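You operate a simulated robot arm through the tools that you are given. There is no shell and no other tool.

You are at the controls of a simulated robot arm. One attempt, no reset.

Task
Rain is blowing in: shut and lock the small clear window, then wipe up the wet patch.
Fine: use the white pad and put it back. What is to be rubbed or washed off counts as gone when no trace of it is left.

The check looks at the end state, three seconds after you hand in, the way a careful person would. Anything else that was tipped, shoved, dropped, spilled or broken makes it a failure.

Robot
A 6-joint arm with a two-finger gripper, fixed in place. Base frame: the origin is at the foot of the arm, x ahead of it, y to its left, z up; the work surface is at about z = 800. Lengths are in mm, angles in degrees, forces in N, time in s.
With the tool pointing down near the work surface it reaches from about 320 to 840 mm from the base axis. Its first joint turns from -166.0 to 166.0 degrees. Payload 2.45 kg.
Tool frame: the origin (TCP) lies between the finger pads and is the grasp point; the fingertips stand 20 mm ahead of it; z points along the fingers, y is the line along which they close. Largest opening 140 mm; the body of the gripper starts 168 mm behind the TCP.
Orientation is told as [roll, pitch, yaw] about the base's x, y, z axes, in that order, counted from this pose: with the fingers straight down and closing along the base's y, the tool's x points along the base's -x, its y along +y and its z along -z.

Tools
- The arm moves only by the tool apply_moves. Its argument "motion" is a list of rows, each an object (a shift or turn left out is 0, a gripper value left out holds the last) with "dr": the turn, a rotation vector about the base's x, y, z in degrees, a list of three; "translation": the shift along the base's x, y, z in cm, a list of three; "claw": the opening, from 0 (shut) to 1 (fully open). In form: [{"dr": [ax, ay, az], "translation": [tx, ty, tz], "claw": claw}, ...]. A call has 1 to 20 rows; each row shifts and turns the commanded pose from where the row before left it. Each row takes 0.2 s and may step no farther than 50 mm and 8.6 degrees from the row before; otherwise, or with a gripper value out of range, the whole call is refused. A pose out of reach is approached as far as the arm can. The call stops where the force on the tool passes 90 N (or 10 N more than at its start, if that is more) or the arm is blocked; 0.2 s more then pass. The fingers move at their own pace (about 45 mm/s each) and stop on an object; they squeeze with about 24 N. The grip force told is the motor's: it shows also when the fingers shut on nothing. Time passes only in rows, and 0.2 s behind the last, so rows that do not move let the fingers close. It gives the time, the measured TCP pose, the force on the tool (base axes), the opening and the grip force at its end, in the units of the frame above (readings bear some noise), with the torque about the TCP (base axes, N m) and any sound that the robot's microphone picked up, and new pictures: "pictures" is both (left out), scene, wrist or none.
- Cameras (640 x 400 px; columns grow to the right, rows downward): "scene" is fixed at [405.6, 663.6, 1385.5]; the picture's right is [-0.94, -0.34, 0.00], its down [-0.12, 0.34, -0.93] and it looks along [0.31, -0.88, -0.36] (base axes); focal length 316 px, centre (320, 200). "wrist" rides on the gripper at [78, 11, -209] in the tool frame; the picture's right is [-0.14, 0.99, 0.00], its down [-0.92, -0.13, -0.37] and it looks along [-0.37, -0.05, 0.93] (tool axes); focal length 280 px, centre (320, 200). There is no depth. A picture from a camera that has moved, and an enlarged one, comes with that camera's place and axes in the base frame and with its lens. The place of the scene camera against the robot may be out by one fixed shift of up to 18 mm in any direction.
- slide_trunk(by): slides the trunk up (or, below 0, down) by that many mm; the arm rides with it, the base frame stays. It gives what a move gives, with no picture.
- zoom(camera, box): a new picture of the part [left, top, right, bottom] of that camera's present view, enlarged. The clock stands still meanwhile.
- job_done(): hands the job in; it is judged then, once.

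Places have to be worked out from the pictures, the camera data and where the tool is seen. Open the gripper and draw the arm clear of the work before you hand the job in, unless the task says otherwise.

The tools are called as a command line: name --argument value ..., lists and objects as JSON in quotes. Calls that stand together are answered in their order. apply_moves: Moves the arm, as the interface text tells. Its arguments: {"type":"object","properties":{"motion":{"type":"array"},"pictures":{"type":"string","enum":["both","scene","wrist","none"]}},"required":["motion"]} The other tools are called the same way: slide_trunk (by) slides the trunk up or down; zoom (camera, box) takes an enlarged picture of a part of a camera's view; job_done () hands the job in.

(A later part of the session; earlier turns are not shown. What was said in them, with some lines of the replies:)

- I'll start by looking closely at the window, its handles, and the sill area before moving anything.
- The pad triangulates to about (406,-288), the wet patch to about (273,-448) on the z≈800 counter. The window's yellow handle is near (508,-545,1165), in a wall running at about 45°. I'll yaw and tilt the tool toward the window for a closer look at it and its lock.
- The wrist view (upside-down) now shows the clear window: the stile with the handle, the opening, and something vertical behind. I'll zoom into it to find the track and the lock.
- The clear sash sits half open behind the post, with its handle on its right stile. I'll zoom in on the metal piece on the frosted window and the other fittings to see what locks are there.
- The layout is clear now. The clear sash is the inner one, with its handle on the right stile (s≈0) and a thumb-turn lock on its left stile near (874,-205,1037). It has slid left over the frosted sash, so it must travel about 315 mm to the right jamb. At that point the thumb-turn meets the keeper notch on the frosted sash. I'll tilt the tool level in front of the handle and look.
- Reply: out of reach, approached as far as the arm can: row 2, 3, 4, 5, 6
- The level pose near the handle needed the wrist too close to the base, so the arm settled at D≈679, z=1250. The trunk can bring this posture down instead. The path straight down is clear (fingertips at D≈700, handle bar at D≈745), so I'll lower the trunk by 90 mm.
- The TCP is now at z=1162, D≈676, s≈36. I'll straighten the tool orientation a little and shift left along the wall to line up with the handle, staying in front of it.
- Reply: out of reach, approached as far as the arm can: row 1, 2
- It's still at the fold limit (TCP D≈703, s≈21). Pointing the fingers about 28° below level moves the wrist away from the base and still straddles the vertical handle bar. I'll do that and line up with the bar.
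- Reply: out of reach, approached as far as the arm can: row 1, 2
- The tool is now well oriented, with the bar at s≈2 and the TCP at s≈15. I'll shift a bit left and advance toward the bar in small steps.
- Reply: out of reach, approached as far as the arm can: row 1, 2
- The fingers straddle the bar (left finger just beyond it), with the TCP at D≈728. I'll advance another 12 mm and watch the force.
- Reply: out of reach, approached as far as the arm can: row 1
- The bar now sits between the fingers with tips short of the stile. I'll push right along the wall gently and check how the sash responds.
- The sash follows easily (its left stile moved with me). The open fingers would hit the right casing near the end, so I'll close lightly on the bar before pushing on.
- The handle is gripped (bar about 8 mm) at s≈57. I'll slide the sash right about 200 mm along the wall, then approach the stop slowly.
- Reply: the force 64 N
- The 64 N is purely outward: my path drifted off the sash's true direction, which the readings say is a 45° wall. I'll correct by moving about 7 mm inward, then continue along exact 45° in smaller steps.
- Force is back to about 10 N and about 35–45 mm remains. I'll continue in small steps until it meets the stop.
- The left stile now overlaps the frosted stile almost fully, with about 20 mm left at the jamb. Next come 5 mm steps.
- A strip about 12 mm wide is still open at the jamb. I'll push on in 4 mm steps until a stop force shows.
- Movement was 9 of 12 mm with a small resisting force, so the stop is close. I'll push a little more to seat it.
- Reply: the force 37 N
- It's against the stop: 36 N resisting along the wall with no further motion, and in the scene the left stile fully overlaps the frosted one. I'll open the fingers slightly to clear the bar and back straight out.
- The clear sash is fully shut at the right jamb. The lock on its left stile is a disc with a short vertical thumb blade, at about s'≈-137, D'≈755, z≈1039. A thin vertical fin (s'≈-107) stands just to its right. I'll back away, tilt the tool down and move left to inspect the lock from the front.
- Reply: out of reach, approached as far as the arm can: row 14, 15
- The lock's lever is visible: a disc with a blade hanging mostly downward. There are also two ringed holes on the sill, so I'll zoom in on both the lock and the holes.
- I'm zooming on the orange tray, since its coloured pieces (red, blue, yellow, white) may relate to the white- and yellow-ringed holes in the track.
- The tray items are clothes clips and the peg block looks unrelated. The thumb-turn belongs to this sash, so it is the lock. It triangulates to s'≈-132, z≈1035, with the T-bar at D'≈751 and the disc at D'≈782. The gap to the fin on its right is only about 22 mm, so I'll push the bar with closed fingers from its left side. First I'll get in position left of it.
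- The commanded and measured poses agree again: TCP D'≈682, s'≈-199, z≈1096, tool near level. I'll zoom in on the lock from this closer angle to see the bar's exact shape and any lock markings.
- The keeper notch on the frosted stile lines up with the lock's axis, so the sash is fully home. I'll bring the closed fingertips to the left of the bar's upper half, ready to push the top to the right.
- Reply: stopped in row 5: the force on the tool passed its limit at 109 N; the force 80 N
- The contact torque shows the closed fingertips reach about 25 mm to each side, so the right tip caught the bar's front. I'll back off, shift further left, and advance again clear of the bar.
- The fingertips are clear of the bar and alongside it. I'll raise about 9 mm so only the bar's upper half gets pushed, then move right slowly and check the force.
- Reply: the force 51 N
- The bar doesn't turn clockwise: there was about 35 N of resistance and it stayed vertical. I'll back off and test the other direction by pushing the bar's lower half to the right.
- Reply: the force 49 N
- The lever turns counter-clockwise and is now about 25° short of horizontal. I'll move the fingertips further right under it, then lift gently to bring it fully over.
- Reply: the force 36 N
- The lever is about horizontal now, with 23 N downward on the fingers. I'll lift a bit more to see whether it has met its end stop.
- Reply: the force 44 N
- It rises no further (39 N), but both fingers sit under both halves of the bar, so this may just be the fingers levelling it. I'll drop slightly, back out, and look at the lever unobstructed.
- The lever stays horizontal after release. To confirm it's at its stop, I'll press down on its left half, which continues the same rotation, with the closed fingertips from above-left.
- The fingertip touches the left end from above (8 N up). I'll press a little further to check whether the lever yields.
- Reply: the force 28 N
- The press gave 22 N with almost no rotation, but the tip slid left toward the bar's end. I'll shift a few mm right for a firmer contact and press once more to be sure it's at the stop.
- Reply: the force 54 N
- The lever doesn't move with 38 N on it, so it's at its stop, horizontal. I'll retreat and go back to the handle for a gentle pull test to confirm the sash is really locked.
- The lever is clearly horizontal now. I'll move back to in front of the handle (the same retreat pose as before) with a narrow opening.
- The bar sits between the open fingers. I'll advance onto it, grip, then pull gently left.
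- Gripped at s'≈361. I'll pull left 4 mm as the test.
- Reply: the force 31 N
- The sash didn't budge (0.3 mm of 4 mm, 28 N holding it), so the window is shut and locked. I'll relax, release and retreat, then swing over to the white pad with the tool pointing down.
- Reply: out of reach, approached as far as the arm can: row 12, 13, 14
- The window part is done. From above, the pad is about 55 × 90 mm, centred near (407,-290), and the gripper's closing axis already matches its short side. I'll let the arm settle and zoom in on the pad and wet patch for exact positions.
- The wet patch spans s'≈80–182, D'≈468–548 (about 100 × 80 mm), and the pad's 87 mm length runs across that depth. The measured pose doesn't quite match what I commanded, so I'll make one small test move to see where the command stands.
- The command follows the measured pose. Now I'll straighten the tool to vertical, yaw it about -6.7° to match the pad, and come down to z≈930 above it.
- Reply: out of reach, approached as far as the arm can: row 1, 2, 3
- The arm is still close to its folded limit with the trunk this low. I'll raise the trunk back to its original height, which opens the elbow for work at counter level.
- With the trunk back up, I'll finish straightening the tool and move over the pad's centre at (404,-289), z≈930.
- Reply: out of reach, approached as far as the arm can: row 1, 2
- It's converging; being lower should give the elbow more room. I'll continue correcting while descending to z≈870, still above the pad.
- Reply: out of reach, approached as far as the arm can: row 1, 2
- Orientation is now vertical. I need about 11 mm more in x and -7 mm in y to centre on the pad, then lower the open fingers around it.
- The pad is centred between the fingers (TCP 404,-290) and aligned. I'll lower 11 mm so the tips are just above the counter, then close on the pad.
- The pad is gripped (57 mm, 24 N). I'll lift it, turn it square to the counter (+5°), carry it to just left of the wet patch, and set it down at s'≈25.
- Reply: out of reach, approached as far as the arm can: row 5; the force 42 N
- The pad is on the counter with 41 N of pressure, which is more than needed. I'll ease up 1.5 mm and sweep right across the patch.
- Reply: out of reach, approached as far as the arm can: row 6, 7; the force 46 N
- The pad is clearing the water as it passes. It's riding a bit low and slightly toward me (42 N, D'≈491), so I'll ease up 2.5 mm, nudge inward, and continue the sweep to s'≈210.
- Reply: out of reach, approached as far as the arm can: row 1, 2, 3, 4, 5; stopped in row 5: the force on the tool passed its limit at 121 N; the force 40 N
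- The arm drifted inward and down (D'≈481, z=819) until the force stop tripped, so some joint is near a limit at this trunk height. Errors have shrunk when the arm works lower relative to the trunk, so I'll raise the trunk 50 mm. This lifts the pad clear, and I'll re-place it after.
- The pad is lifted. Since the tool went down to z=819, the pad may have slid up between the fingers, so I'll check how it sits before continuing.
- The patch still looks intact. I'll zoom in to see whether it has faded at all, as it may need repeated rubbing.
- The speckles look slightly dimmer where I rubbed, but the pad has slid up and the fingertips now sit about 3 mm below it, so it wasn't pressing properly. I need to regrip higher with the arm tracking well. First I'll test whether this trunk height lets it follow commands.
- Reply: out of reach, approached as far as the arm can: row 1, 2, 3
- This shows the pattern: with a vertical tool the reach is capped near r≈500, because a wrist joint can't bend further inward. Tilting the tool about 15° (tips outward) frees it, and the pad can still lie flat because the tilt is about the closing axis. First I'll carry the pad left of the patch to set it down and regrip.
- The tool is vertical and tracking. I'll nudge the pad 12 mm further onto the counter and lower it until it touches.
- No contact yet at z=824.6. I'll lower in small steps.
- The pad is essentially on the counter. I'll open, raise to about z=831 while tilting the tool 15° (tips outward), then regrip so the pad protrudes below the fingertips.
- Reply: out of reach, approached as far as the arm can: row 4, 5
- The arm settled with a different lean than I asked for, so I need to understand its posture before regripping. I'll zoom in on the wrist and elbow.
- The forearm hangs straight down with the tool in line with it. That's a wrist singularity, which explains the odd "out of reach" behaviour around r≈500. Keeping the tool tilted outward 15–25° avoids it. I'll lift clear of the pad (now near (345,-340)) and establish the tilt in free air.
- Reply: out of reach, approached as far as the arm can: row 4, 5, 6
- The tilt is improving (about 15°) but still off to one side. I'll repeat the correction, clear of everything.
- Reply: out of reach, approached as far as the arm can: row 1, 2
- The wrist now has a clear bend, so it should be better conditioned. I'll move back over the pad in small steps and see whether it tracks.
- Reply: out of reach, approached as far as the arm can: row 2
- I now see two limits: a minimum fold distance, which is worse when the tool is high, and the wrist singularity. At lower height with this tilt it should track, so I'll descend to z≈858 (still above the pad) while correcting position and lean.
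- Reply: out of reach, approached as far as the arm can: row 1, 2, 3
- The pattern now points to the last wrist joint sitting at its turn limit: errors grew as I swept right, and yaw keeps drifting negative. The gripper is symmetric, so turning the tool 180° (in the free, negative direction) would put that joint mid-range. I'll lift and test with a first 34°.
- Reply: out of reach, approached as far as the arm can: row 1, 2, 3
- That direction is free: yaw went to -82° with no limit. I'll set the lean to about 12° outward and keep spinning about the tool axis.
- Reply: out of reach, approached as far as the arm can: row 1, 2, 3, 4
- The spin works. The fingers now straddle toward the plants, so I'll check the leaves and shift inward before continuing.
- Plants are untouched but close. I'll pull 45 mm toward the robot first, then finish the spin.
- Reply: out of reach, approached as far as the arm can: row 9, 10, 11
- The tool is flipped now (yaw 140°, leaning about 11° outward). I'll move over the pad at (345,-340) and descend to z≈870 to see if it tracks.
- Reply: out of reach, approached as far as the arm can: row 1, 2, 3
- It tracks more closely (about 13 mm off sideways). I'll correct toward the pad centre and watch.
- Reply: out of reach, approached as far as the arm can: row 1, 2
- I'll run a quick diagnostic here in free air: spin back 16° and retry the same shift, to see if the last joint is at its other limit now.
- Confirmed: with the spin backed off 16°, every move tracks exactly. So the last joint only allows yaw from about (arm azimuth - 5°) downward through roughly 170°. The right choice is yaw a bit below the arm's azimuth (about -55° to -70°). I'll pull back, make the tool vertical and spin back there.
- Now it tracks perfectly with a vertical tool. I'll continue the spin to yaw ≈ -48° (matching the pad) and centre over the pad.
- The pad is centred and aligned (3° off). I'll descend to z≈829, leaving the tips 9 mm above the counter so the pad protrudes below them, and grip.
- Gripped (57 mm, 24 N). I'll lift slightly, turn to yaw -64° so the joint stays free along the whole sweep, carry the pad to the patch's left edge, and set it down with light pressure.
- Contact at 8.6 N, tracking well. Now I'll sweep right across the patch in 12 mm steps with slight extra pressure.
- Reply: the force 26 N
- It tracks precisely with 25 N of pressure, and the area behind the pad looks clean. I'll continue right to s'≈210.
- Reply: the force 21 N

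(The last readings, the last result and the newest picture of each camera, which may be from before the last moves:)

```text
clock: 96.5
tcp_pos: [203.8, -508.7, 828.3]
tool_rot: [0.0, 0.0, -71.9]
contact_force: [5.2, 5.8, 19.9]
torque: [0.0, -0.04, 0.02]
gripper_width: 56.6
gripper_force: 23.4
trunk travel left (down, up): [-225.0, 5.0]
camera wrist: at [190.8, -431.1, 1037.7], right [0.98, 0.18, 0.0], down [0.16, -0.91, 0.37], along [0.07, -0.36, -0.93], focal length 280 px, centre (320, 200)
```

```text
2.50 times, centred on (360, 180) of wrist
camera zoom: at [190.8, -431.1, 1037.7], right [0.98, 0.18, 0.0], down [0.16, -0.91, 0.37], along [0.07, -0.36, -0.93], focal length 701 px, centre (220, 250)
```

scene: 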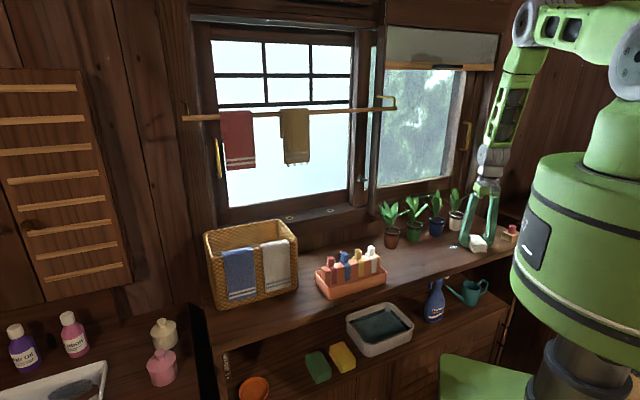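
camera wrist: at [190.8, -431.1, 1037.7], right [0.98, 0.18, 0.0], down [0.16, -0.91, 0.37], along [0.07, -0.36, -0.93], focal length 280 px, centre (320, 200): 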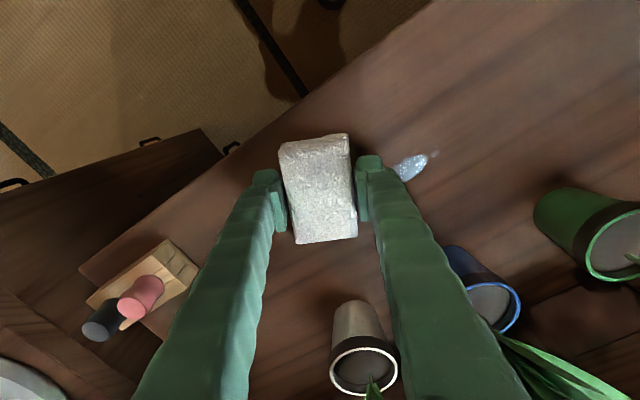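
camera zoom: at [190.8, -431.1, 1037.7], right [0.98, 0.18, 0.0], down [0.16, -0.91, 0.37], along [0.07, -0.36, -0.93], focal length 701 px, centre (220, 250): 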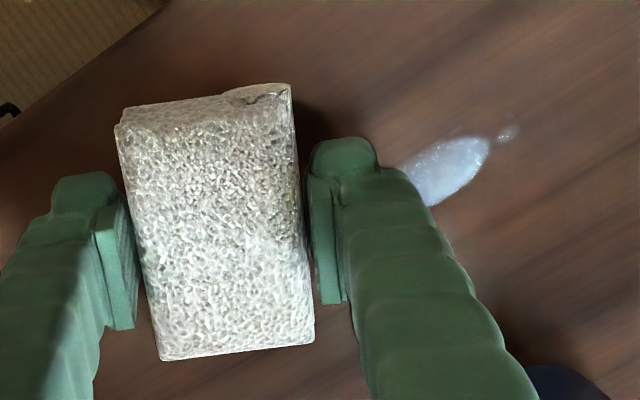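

Nearly all of it is gone after one good pass; only a strip at D'≈537 (s'≈115–155) remains. I'll shift 21 mm inward and sweep back left over it.

apply_moves --motion '[{"translation": [0.75, -0.75, 0]}, {"translation": [0.74, -0.74, 0]}, {"translation": [0.85, 0.85, 0], "dr": [0, 0, 0.4]}, {"translation": [0.85, 0.85, 0], "dr": [0, 0, 0.4]}, {"translation": [0.85, 0.85, 0], "dr": [0, 0, 0.4]}, {"translation": [0.85, 0.85, 0], "dr": [0, 0, 0.4]}, {"translation": [0.85, 0.85, 0], "dr": [0, 0, 0.4]}, {"translation": [0.85, 0.85, 0], "dr": [0, 0, 0.4]}, {"translation": [0.85, 0.85, 0], "dr": [0, 0, 0.4]}, {"translation": [0.85, 0.85, 0], "dr": [0, 0, 0.4]}, {"translation": [0.85, 0.85, 0], "dr": [0, 0, 0.4]}, {"translation": [0.85, 0.85, 0], "dr": [0, 0, 0.4]}, {"translation": [0.85, 0.85, 0], "dr": [0, 0, 0.4]}, {"translation": [0.85, 0.85, 0], "dr": [0, 0, 0.4]}, {}]'

zoom --camera "scene" --box '[425, 215, 505, 275]'

zoom --camera "wrist" --box '[120, 80, 360, 260]'

```text
clock: 99.8
tcp_pos: [322.3, -422.0, 827.6]
tool_rot: [0.1, 0.0, -67.3]
contact_force: [-2.5, -0.8, 9.4]
torque: [0.01, 0.01, -0.02]
gripper_width: 56.8
gripper_force: 23.9
trunk travel left (down, up): [-225.0, 5.0]
camera wrist: at [301.6, -345.9, 1037.5], right [0.97, 0.26, 0.0], down [0.24, -0.9, 0.37], along [0.1, -0.36, -0.93], focal length 280 px, centre (320, 200)
```

scene: 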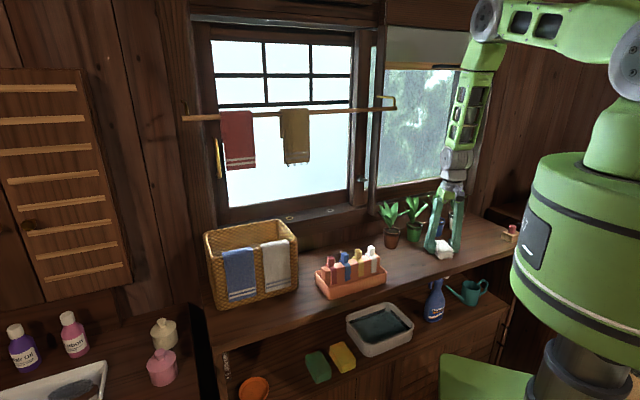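
wrist: 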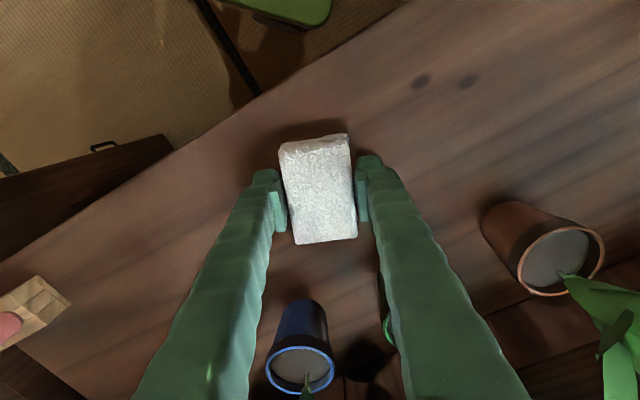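

```text
6.67 times, centred on (465, 245) of scene
camera zoom: at [405.6, 663.6, 1385.5], right [-0.94, -0.34, 0.0], down [-0.12, 0.34, -0.93], along [0.31, -0.88, -0.36], focal length 2104 px, centre (-647, -100)
```

zoom: 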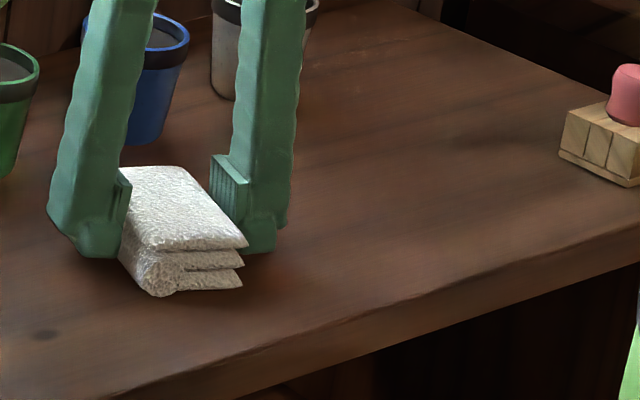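

```text
2.22 times, centred on (240, 170) of wrist
camera zoom: at [301.6, -345.9, 1037.5], right [0.97, 0.26, 0.0], down [0.24, -0.9, 0.37], along [0.1, -0.36, -0.93], focal length 623 px, centre (498, 267)
```

zoom: 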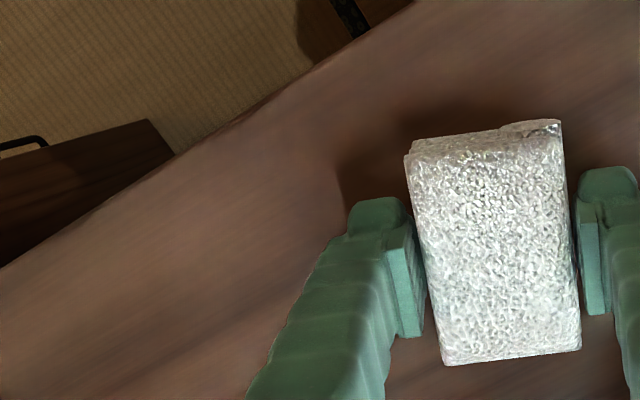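

No trace is visible now. I'll do one more full pass for certainty: right along D'≈512, then back left along D'≈530.

apply_moves --motion '[{"translation": [0.7, 0.7, 0]}, {"translation": [-0.99, 0.99, -0.08]}, {"translation": [-0.85, -0.85, 0], "dr": [0, 0, -0.4]}, {"translation": [-0.85, -0.85, 0], "dr": [0, 0, -0.4]}, {"translation": [-0.85, -0.85, 0], "dr": [0, 0, -0.4]}, {"translation": [-0.85, -0.85, 0], "dr": [0, 0, -0.4]}, {"translation": [-0.85, -0.85, 0], "dr": [0, 0, -0.4]}, {"translation": [-0.85, -0.85, 0], "dr": [0, 0, -0.4]}, {"translation": [-0.85, -0.85, 0], "dr": [0, 0, -0.4]}, {"translation": [-0.85, -0.85, 0], "dr": [0, 0, -0.4]}, {"translation": [-0.85, -0.85, 0], "dr": [0, 0, -0.4]}, {"translation": [-0.85, -0.85, 0], "dr": [0, 0, -0.4]}, {"translation": [-0.85, -0.85, 0], "dr": [0, 0, -0.4]}, {"translation": [-0.85, -0.85, 0], "dr": [0, 0, -0.4]}, {}]' --pictures "wrist"

zoom --camera "scene" --box '[425, 215, 505, 275]'

```text
clock: 103.0
tcp_pos: [217.1, -506.7, 827.7]
tool_rot: [0.0, 0.0, -72.0]
contact_force: [2.0, 2.1, 9.0]
torque: [-0.08, 0.04, 0.03]
gripper_width: 57.1
gripper_force: 24.0
trunk travel left (down, up): [-225.0, 5.0]
camera wrist: at [202.4, -429.6, 1037.1], right [0.98, 0.18, 0.0], down [0.16, -0.92, 0.37], along [0.07, -0.36, -0.93], focal length 280 px, centre (320, 200)
```

wrist: 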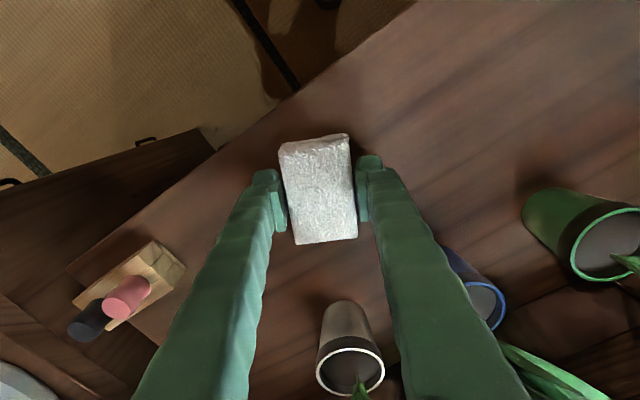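

```text
6.67 times, centred on (465, 245) of scene
camera zoom: at [405.6, 663.6, 1385.5], right [-0.94, -0.34, 0.0], down [-0.12, 0.34, -0.93], along [0.31, -0.88, -0.36], focal length 2104 px, centre (-647, -100)
```

zoom: 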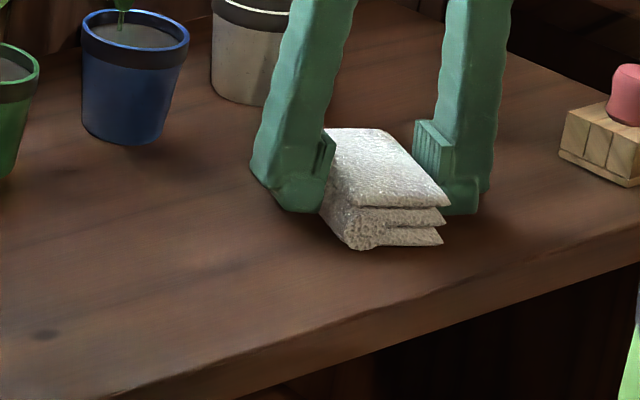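

The area is clean. One last pass back left along D'≈530.

apply_moves --motion '[{"translation": [0.64, -0.64, 0]}, {"translation": [0.64, -0.64, 0]}, {"translation": [0.85, 0.85, 0], "dr": [0, 0, 0.4]}, {"translation": [0.85, 0.85, 0], "dr": [0, 0, 0.4]}, {"translation": [0.85, 0.85, 0], "dr": [0, 0, 0.4]}, {"translation": [0.85, 0.85, 0], "dr": [0, 0, 0.4]}, {"translation": [0.85, 0.85, 0], "dr": [0, 0, 0.4]}, {"translation": [0.85, 0.85, 0], "dr": [0, 0, 0.4]}, {"translation": [0.85, 0.85, 0], "dr": [0, 0, 0.4]}, {"translation": [0.85, 0.85, 0], "dr": [0, 0, 0.4]}, {"translation": [0.85, 0.85, 0], "dr": [0, 0, 0.4]}, {"translation": [0.85, 0.85, 0], "dr": [0, 0, 0.4]}, {"translation": [0.85, 0.85, 0], "dr": [0, 0, 0.4]}, {"translation": [0.85, 0.85, 0], "dr": [0, 0, 0.4]}, {"translation": [0.85, 0.85, 0], "dr": [0, 0, 0.4]}, {}]'

zoom --camera "scene" --box '[425, 215, 505, 275]'

zoom --camera "wrist" --box '[60, 80, 340, 260]'

```text
clock: 106.3
tcp_pos: [340.2, -409.9, 828.0]
tool_rot: [0.1, 0.1, -66.7]
contact_force: [-1.9, -3.0, 11.5]
torque: [-0.01, -0.01, 0.02]
gripper_width: 56.7
gripper_force: 23.8
trunk travel left (down, up): [-225.0, 5.0]
camera wrist: at [319.4, -333.6, 1036.8], right [0.96, 0.26, 0.0], down [0.25, -0.9, 0.37], along [0.1, -0.35, -0.93], focal length 280 px, centre (320, 200)
```

scene: 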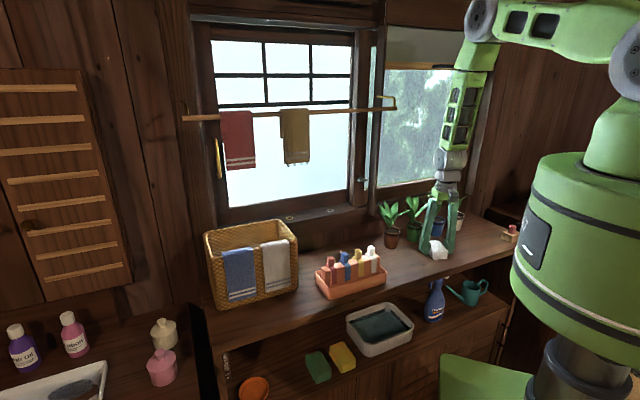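
wrist: 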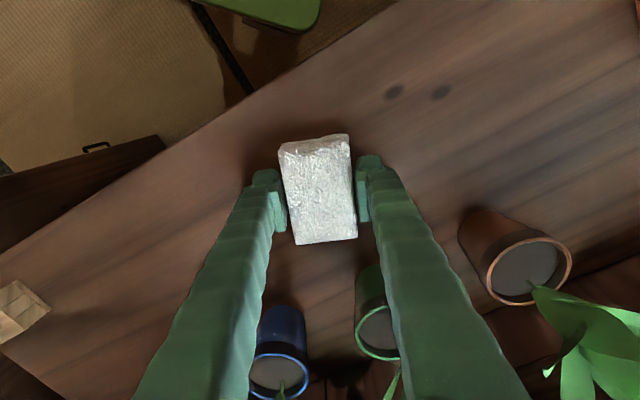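

```text
6.67 times, centred on (465, 245) of scene
camera zoom: at [405.6, 663.6, 1385.5], right [-0.94, -0.34, 0.0], down [-0.12, 0.34, -0.93], along [0.31, -0.88, -0.36], focal length 2104 px, centre (-647, -100)
```

zoom: 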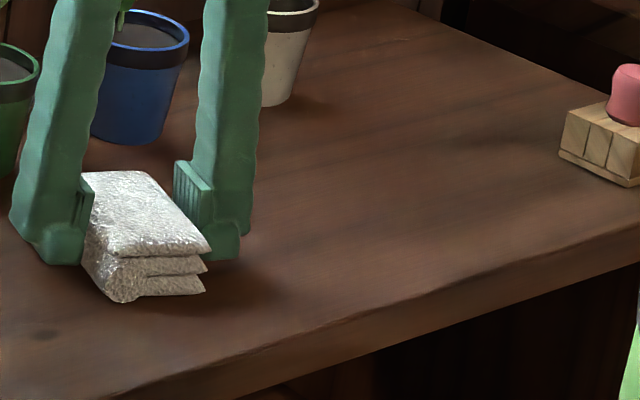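

```text
2.22 times, centred on (200, 170) of wrist
camera zoom: at [319.4, -333.6, 1036.8], right [0.96, 0.26, 0.0], down [0.25, -0.9, 0.37], along [0.1, -0.35, -0.93], focal length 623 px, centre (587, 267)
```

zoom: 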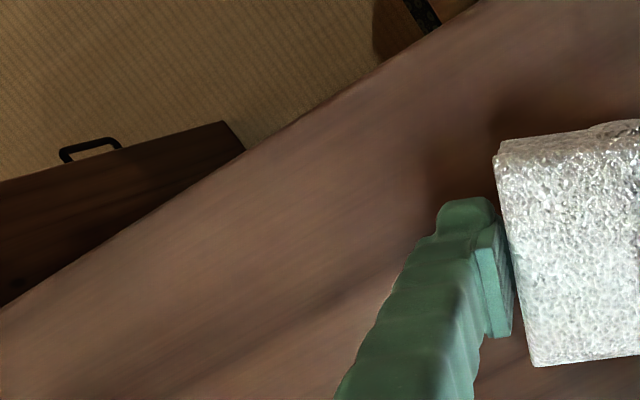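

The counter is clean. Now I'll return the pad to its original place, centre (404,-290) with gripper yaw -50.3°.

apply_moves --motion '[{"translation": [0, 0, 1.2]}, {"dr": [0, 0, 4.1], "translation": [1.6, 3.01, 0]}, {"dr": [0, 0, 4.1], "translation": [1.6, 3.01, 0]}, {"dr": [0, 0, 4.1], "translation": [1.6, 3.01, 0]}, {"dr": [0, 0, 4.1], "translation": [1.58, 3.01, 0]}, {}]'

zoom --camera "scene" --box '[390, 200, 500, 280]'

```text
clock: 107.8
tcp_pos: [404.2, -288.9, 839.3]
tool_rot: [0.0, 0.2, -50.3]
contact_force: [0.7, -0.5, -0.8]
torque: [0.01, 0.01, 0.0]
gripper_width: 57.0
gripper_force: 24.5
trunk travel left (down, up): [-225.0, 5.0]
camera wrist: at [362.6, -222.2, 1048.5], right [0.85, 0.53, 0.0], down [0.49, -0.79, 0.37], along [0.19, -0.31, -0.93], focal length 280 px, centre (320, 200)
```

scene: 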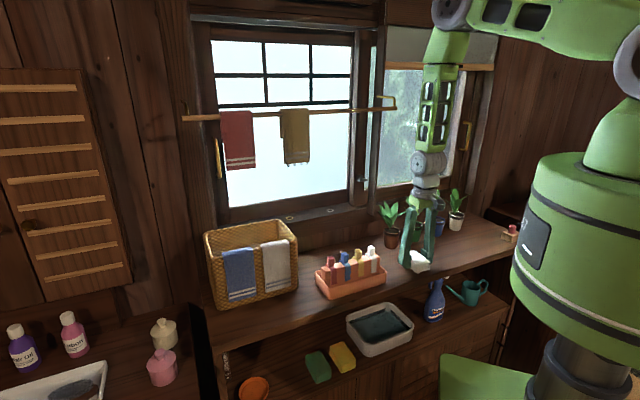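
wrist: 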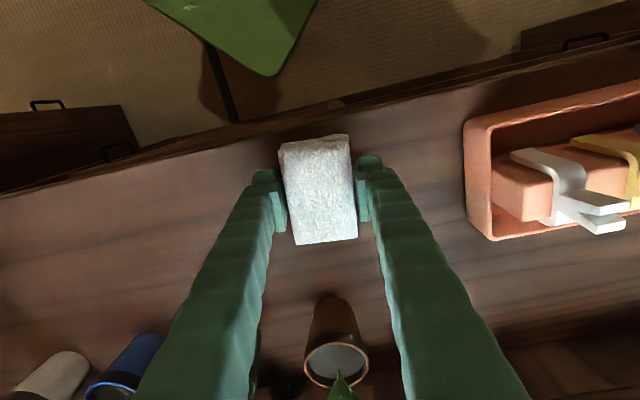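

```text
5.00 times, centred on (445, 240) of scene
camera zoom: at [405.6, 663.6, 1385.5], right [-0.94, -0.34, 0.0], down [-0.12, 0.34, -0.93], along [0.31, -0.88, -0.36], focal length 1578 px, centre (-305, 0)
```

zoom: 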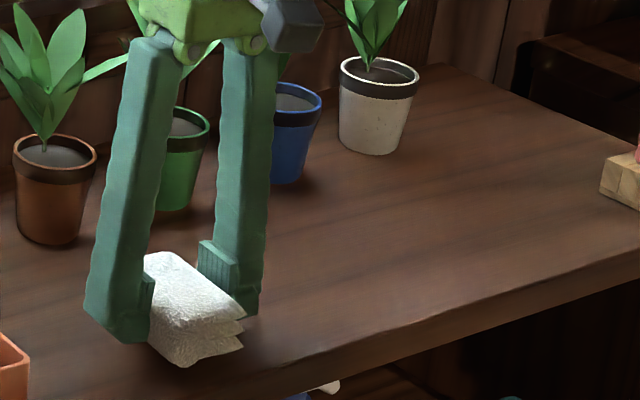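

I'm over the original spot. I'll lower to contact, release, and rise straight up.

apply_moves --motion '[{"translation": [0, -0.05, -0.7]}, {"translation": [0, 0, -0.4]}, {"translation": [0, 0, -0.1]}, {}, {"claw": 0.68}, {}, {}, {}, {"translation": [0, 0, 2.0]}, {"translation": [0, 0, 3.0]}, {"translation": [0, 0, 4.0]}, {}]'

zoom --camera "wrist" --box '[220, 90, 420, 240]'

zoom --camera "scene" --box '[390, 235, 480, 285]'

```text
clock: 110.3
tcp_pos: [404.0, -291.1, 914.5]
tool_rot: [0.0, 0.1, -50.5]
contact_force: [0.6, 0.7, -0.5]
torque: [0.04, 0.01, 0.0]
gripper_width: 95.2
gripper_force: 0.1
trunk travel left (down, up): [-225.0, 5.0]
camera wrist: at [362.7, -223.5, 1126.3], right [0.85, 0.53, 0.0], down [0.49, -0.79, 0.37], along [0.19, -0.31, -0.93], focal length 280 px, centre (320, 200)
```

scene: 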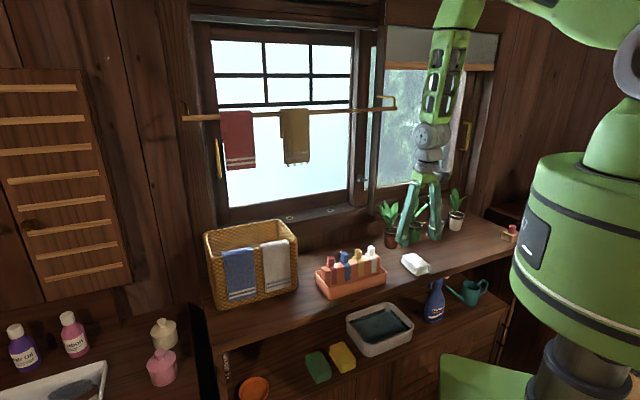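
wrist: 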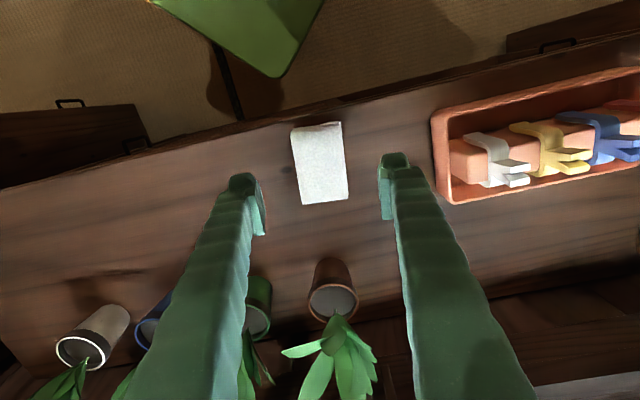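

```text
2.67 times, centred on (320, 165) of wrist
camera zoom: at [362.7, -223.5, 1126.3], right [0.85, 0.53, 0.0], down [0.49, -0.79, 0.37], along [0.19, -0.31, -0.93], focal length 748 px, centre (320, 293)
```

zoom: 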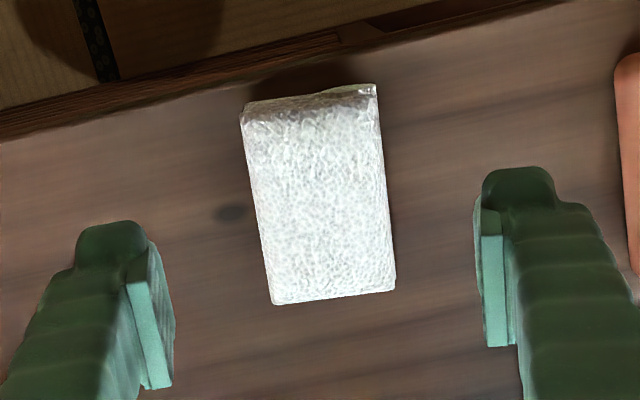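

```text
7.11 times, centred on (435, 260) of scene
camera zoom: at [405.6, 663.6, 1385.5], right [-0.94, -0.34, 0.0], down [-0.12, 0.34, -0.93], along [0.31, -0.88, -0.36], focal length 2244 px, centre (-498, -227)
```

zoom: 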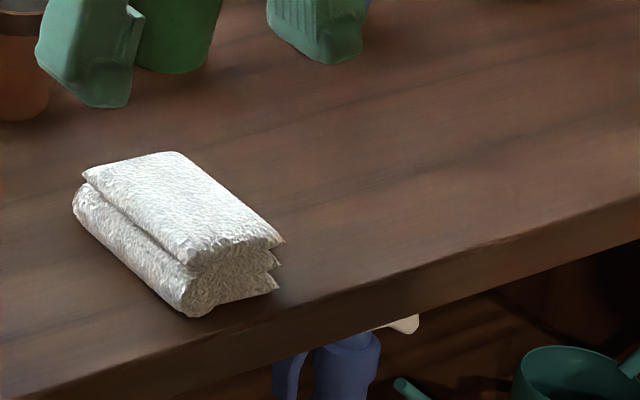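

The pad is back in its original spot and the counter is clean. I'll raise the arm clear, away from the rail and plants, and do a final check of everything.

apply_moves --motion '[{"translation": [-0.8, -0.8, 3.5]}, {"translation": [-0.8, -0.8, 3.5]}, {"translation": [-0.8, -0.8, 3.5]}, {"translation": [-0.8, -0.8, 3.5]}, {"translation": [-0.8, -0.8, 3.5]}, {}]'

zoom --camera "scene" --box '[340, 80, 500, 215]'

zoom --camera "scene" --box '[380, 180, 520, 280]'

zoom --camera "scene" --box '[345, 155, 395, 205]'

```text
clock: 111.8
tcp_pos: [364.0, -331.4, 1091.3]
tool_rot: [0.0, 0.1, -50.4]
contact_force: [0.2, 0.0, -0.4]
torque: [0.02, 0.01, 0.01]
gripper_width: 95.3
gripper_force: 0.0
trunk travel left (down, up): [-225.0, 5.0]
camera wrist: at [323.1, -263.5, 1301.4], right [0.85, 0.53, 0.0], down [0.49, -0.79, 0.37], along [0.19, -0.31, -0.93], focal length 280 px, centre (320, 200)
```

scene: 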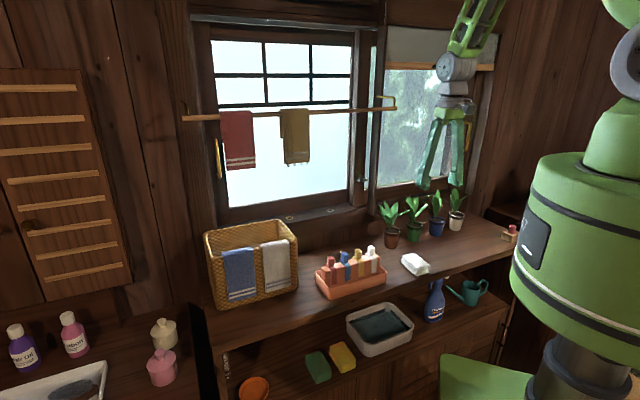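
wrist: 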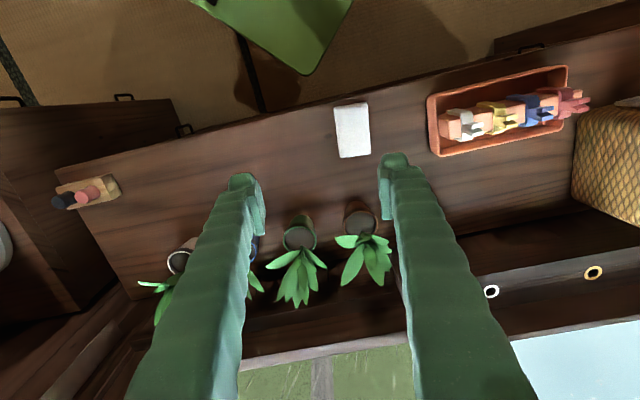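

```text
2.96 times, centred on (420, 148) of scene
camera zoom: at [405.6, 663.6, 1385.5], right [-0.94, -0.34, 0.0], down [-0.12, 0.34, -0.93], along [0.31, -0.88, -0.36], focal length 935 px, centre (24, 356)
```

zoom: 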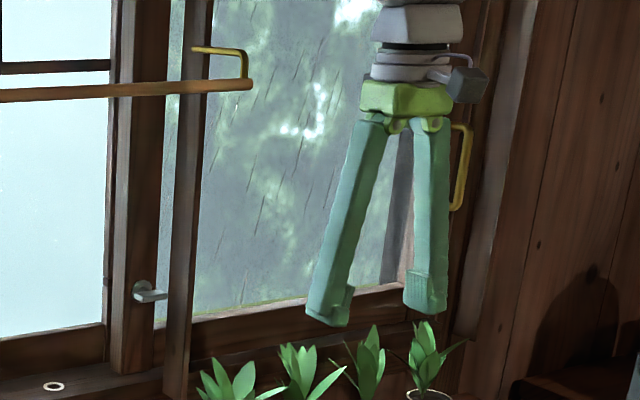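

```text
4.00 times, centred on (450, 230) of scene
camera zoom: at [405.6, 663.6, 1385.5], right [-0.94, -0.34, 0.0], down [-0.12, 0.34, -0.93], along [0.31, -0.88, -0.36], focal length 1262 px, centre (-200, 80)
```

zoom: 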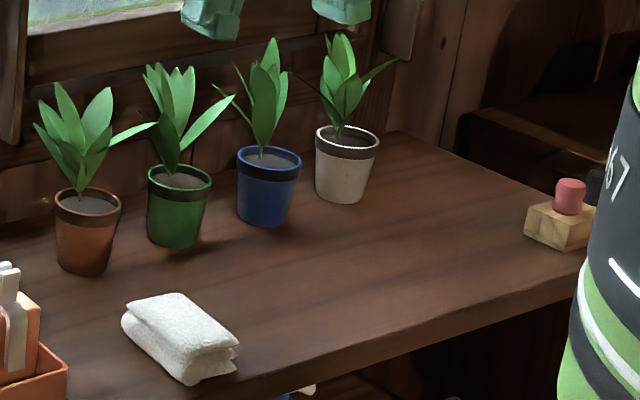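

```text
8.00 times, centred on (370, 180) of scene
camera zoom: at [405.6, 663.6, 1385.5], right [-0.94, -0.34, 0.0], down [-0.12, 0.34, -0.93], along [0.31, -0.88, -0.36], focal length 2525 px, centre (-80, 360)
```

zoom: 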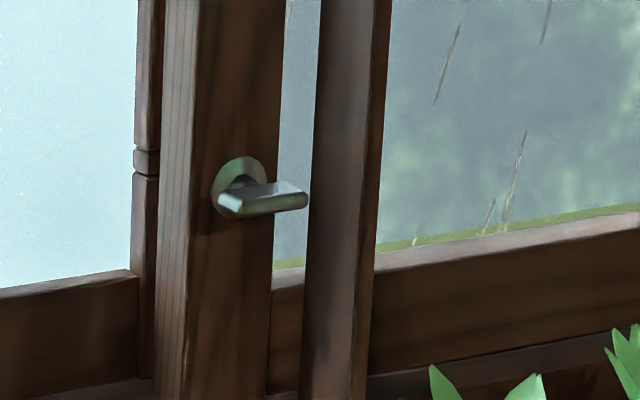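

The sash is shut, the lever is horizontal, the plants are undisturbed and the pad is in place. One last close look at the wiped area for any faint trace.

zoom --camera "scene" --box '[430, 232, 485, 268]'

zoom --camera "scene" --box '[440, 80, 500, 200]'

```text
11.11 times, centred on (458, 250) of scene
camera zoom: at [405.6, 663.6, 1385.5], right [-0.94, -0.34, 0.0], down [-0.12, 0.34, -0.93], along [0.31, -0.88, -0.36], focal length 3506 px, centre (-1208, -356)
```

zoom: 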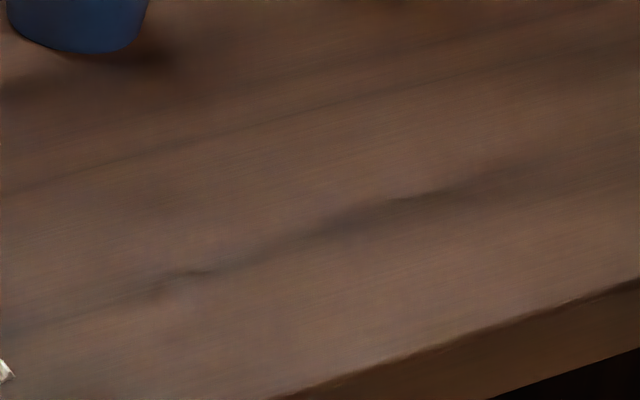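

```text
3.33 times, centred on (470, 140) of scene
camera zoom: at [405.6, 663.6, 1385.5], right [-0.94, -0.34, 0.0], down [-0.12, 0.34, -0.93], along [0.31, -0.88, -0.36], focal length 1052 px, centre (-180, 400)
```

zoom: 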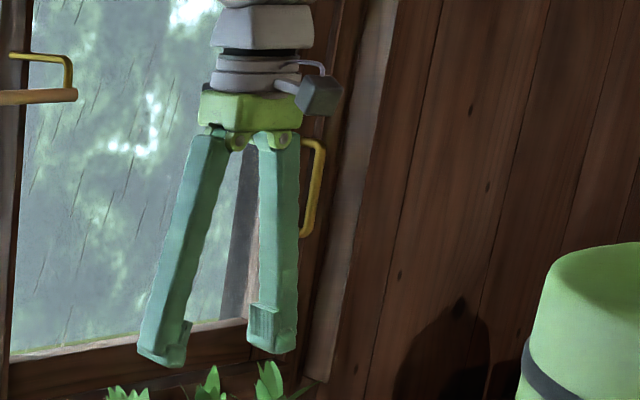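

There's no trace of water left. The clear window is shut and locked, the pad is back in its place, and the arm is clear with the gripper open. Handing in now.

job_done

```text
The job is handed in.
```

I shut and locked the small clear window, wiped up the wet patch, and put the white pad back. The job is handed in; I haven't seen the result of the check.

- **Window:** The clear sash is closed against the right jamb and its lock lever is turned to horizontal. I pulled the handle left as a test, and it held at about 28 N without moving.
- **Wet patch:** My first wiping pass barely touched it because the pad had slipped up between the fingers. I gripped the pad again and made four full passes. Zoomed in, I could see no trace of water.
- **Pad:** It is back where it started, in the same position and orientation as far as the pictures show.
- **Everything else:** The plants, tray, peg block and towels look undisturbed in the final pictures. The arm is raised clear with the gripper open.
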